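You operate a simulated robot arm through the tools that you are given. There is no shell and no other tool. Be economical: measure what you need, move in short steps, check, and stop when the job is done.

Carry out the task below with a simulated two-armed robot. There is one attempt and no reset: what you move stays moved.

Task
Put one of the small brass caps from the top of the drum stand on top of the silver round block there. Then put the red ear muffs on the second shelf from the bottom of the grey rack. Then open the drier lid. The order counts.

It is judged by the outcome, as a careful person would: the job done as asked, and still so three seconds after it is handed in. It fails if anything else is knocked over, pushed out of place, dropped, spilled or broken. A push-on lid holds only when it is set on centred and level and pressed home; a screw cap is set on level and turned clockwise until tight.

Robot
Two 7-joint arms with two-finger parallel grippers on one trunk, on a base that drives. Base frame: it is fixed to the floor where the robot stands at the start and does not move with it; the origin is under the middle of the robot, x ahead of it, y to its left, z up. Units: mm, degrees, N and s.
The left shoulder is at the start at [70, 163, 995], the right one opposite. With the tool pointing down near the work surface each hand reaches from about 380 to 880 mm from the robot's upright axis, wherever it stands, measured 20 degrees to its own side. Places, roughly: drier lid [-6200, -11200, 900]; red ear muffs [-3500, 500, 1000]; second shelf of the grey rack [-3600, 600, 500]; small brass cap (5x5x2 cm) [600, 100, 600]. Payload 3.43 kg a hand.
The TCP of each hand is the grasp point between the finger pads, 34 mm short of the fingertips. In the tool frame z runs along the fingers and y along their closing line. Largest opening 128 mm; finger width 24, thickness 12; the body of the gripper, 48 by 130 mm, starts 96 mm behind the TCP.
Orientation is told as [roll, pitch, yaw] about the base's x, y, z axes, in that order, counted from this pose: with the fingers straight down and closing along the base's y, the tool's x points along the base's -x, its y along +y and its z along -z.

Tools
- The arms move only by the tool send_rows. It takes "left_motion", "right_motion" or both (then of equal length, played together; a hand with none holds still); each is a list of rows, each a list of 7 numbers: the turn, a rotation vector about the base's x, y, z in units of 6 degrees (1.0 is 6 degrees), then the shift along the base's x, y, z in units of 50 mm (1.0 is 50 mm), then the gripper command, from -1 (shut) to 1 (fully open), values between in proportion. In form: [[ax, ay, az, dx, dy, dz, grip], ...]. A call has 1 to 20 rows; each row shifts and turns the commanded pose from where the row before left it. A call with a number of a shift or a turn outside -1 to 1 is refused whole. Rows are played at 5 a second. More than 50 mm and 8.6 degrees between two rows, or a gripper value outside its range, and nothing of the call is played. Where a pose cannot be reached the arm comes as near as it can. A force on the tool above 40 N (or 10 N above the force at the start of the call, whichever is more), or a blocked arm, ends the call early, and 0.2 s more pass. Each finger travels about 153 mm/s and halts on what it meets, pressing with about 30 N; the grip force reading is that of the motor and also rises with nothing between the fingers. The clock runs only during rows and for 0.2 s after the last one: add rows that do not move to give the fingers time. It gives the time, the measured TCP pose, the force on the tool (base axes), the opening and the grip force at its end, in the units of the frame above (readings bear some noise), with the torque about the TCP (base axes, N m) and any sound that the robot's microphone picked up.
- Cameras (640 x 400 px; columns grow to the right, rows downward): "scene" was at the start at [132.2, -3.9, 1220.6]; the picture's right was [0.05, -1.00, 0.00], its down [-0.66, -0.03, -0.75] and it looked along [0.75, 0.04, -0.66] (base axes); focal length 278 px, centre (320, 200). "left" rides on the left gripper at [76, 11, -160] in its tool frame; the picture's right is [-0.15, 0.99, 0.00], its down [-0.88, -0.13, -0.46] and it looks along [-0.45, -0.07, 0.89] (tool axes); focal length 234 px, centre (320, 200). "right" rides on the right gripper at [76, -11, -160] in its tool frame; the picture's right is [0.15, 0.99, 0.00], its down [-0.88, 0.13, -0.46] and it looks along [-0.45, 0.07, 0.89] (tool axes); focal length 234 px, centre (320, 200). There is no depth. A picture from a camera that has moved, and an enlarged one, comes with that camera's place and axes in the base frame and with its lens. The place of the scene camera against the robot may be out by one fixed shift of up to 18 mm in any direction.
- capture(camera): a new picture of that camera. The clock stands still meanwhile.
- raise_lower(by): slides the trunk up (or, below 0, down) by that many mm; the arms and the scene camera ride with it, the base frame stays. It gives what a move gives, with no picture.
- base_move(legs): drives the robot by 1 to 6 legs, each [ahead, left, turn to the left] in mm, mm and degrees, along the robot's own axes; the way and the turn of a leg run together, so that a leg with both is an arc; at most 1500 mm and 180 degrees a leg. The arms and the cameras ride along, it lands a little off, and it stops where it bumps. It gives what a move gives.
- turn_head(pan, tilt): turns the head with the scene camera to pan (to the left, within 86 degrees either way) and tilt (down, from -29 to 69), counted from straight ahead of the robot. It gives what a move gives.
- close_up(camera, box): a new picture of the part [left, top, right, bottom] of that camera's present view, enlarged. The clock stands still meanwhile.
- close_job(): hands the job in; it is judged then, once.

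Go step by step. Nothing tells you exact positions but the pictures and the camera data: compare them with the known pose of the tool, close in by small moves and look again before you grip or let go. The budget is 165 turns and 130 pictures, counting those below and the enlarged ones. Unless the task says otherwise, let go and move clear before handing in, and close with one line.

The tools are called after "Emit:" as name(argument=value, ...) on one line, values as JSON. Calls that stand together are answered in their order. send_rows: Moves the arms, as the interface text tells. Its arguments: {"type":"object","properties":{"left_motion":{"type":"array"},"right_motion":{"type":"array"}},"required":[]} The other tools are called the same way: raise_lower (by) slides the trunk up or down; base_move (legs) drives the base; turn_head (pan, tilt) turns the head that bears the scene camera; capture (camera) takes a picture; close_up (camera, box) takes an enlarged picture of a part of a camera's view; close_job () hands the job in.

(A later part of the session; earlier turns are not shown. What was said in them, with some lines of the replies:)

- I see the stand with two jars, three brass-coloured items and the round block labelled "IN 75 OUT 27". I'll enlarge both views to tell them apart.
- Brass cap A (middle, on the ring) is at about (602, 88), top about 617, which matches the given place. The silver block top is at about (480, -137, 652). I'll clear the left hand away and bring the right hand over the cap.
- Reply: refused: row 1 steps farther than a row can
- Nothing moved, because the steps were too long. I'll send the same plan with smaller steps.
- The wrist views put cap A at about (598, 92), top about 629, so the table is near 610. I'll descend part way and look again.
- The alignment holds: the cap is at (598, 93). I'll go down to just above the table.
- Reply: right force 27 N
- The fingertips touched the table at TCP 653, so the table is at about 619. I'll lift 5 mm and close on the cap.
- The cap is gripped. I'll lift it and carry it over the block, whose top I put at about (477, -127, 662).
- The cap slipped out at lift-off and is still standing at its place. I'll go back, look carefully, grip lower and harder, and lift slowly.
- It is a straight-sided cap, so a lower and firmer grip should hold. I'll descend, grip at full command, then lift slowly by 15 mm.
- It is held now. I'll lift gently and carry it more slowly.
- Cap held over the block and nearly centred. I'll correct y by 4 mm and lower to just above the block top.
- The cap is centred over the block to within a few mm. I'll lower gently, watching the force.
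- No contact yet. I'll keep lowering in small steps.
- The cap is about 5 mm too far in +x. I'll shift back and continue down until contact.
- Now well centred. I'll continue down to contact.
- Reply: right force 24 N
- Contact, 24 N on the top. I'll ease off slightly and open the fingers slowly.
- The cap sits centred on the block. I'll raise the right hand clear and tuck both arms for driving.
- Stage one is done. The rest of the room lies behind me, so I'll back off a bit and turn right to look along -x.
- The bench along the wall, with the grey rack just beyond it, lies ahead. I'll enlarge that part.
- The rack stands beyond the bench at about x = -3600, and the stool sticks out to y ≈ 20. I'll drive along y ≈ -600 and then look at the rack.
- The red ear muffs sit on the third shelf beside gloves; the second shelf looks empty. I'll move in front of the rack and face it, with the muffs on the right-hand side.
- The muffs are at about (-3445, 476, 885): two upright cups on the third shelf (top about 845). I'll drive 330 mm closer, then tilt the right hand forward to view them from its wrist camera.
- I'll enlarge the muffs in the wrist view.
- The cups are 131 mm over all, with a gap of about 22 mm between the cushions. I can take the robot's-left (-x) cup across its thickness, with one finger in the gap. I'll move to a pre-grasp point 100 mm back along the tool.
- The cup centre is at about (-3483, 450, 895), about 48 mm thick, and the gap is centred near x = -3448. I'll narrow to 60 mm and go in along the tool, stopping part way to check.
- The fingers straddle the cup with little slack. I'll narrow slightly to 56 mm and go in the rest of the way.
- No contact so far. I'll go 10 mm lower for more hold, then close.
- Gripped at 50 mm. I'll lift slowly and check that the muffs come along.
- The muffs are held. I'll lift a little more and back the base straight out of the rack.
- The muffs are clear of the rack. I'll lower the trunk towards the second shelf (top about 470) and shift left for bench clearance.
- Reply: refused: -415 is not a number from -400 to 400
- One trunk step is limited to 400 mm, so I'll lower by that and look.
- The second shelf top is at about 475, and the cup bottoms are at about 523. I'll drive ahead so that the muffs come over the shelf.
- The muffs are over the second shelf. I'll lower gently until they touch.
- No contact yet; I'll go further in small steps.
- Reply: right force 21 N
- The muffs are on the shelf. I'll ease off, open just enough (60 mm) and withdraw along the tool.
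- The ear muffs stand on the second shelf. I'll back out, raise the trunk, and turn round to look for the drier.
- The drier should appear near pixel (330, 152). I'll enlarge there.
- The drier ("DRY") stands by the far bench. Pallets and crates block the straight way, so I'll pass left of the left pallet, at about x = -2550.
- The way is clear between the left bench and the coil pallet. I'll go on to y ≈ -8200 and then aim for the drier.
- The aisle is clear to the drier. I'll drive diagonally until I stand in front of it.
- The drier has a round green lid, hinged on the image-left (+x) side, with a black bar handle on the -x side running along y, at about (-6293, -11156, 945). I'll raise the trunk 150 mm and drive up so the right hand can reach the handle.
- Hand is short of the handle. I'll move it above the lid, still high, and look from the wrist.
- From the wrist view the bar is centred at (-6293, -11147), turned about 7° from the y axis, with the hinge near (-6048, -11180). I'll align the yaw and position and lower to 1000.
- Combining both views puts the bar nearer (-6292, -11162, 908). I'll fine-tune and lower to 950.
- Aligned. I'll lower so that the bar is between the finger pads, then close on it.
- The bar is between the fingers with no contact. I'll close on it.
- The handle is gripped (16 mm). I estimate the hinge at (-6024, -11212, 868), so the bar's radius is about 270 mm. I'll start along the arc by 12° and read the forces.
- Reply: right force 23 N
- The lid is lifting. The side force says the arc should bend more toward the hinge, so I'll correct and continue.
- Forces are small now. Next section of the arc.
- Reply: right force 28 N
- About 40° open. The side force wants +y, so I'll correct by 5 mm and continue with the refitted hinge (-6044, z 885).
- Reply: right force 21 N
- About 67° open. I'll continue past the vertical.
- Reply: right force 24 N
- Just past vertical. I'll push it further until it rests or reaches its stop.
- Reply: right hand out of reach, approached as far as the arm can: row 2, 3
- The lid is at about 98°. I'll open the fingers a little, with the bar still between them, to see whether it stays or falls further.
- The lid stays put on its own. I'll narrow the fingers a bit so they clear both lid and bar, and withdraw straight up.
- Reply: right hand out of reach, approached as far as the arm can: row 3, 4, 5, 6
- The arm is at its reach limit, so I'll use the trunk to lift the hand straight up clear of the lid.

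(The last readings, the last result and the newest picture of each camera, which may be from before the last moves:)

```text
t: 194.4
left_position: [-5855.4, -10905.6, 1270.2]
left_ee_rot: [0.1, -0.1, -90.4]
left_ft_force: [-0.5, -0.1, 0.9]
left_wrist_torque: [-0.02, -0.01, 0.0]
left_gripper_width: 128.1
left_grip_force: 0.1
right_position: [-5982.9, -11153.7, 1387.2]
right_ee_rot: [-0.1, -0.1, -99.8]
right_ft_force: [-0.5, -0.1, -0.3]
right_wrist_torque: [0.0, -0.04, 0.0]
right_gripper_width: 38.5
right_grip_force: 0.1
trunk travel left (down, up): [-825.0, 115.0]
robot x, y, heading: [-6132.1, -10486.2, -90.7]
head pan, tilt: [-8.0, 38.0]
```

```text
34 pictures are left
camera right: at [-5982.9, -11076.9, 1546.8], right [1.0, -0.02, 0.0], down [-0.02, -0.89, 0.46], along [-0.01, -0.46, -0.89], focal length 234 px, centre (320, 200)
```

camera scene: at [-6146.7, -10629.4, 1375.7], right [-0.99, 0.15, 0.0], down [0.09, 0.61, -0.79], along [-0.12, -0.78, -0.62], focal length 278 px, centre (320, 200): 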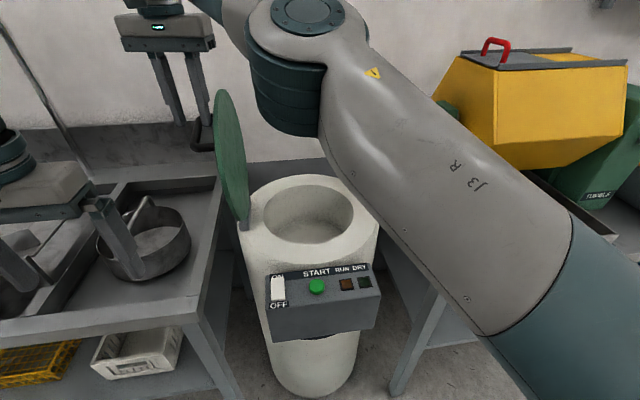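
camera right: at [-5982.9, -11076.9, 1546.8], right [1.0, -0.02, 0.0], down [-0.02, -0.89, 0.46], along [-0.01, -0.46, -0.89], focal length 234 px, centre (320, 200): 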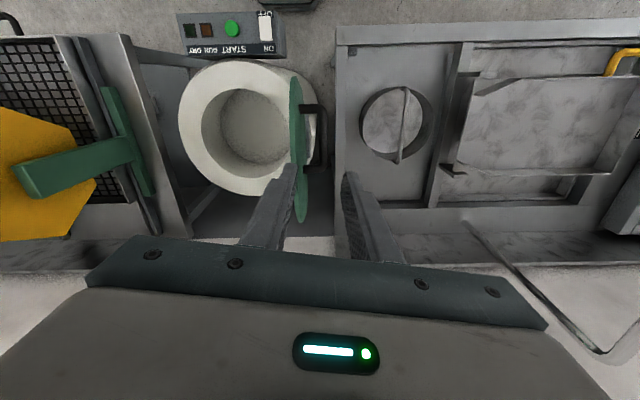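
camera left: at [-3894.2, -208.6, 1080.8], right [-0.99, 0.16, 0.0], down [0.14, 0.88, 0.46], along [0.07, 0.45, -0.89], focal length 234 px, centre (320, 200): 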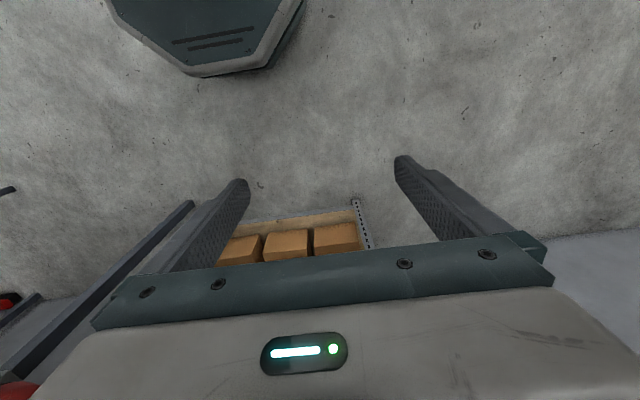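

Hand is clear above the lid, which still stands open. I'll back the base away and check once more.

Emit:
base_move(legs=[[-500, 0, 0]])

Emit:
capture(camera="scene")

```text
t: 197.4
left_position: [-5852.1, -10405.6, 1269.6]
left_ee_rot: [-0.1, 0.1, -90.7]
left_ft_force: [0.5, 0.3, -0.1]
left_wrist_torque: [0.02, 0.02, 0.04]
left_gripper_width: 128.0
left_grip_force: 0.1
right_position: [-5980.4, -10653.4, 1386.0]
right_ee_rot: [-0.1, 0.0, -99.9]
right_ft_force: [-0.1, -0.3, 0.6]
right_wrist_torque: [-0.02, 0.0, 0.0]
right_gripper_width: 38.4
right_grip_force: 0.1
trunk travel left (down, up): [-825.0, 115.0]
robot x, y, heading: [-6126.4, -9983.5, -90.5]
head pan, tilt: [-8.0, 38.0]
```

```text
33 pictures are left
camera scene: at [-6142.5, -10128.6, 1575.5], right [-0.99, 0.15, 0.0], down [0.09, 0.61, -0.79], along [-0.12, -0.78, -0.62], focal length 278 px, centre (320, 200)
```

scene: 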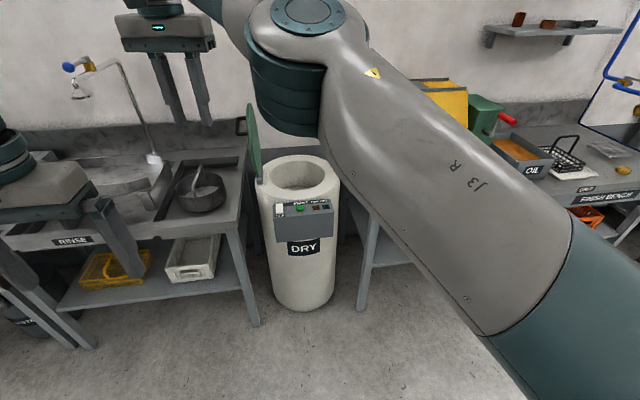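

The lid stands open past vertical by itself and both hands are clear. I'll hand the job in.

Emit:
close_job()

```text
The job is handed in.
```

All three steps are done in order: one brass cap is on the silver block, the red ear muffs are on the second shelf from the bottom, and the drier lid stands open. On the first try the cap slipped out of the grip just as I lifted it, but it stayed upright at its place and the second grip held.
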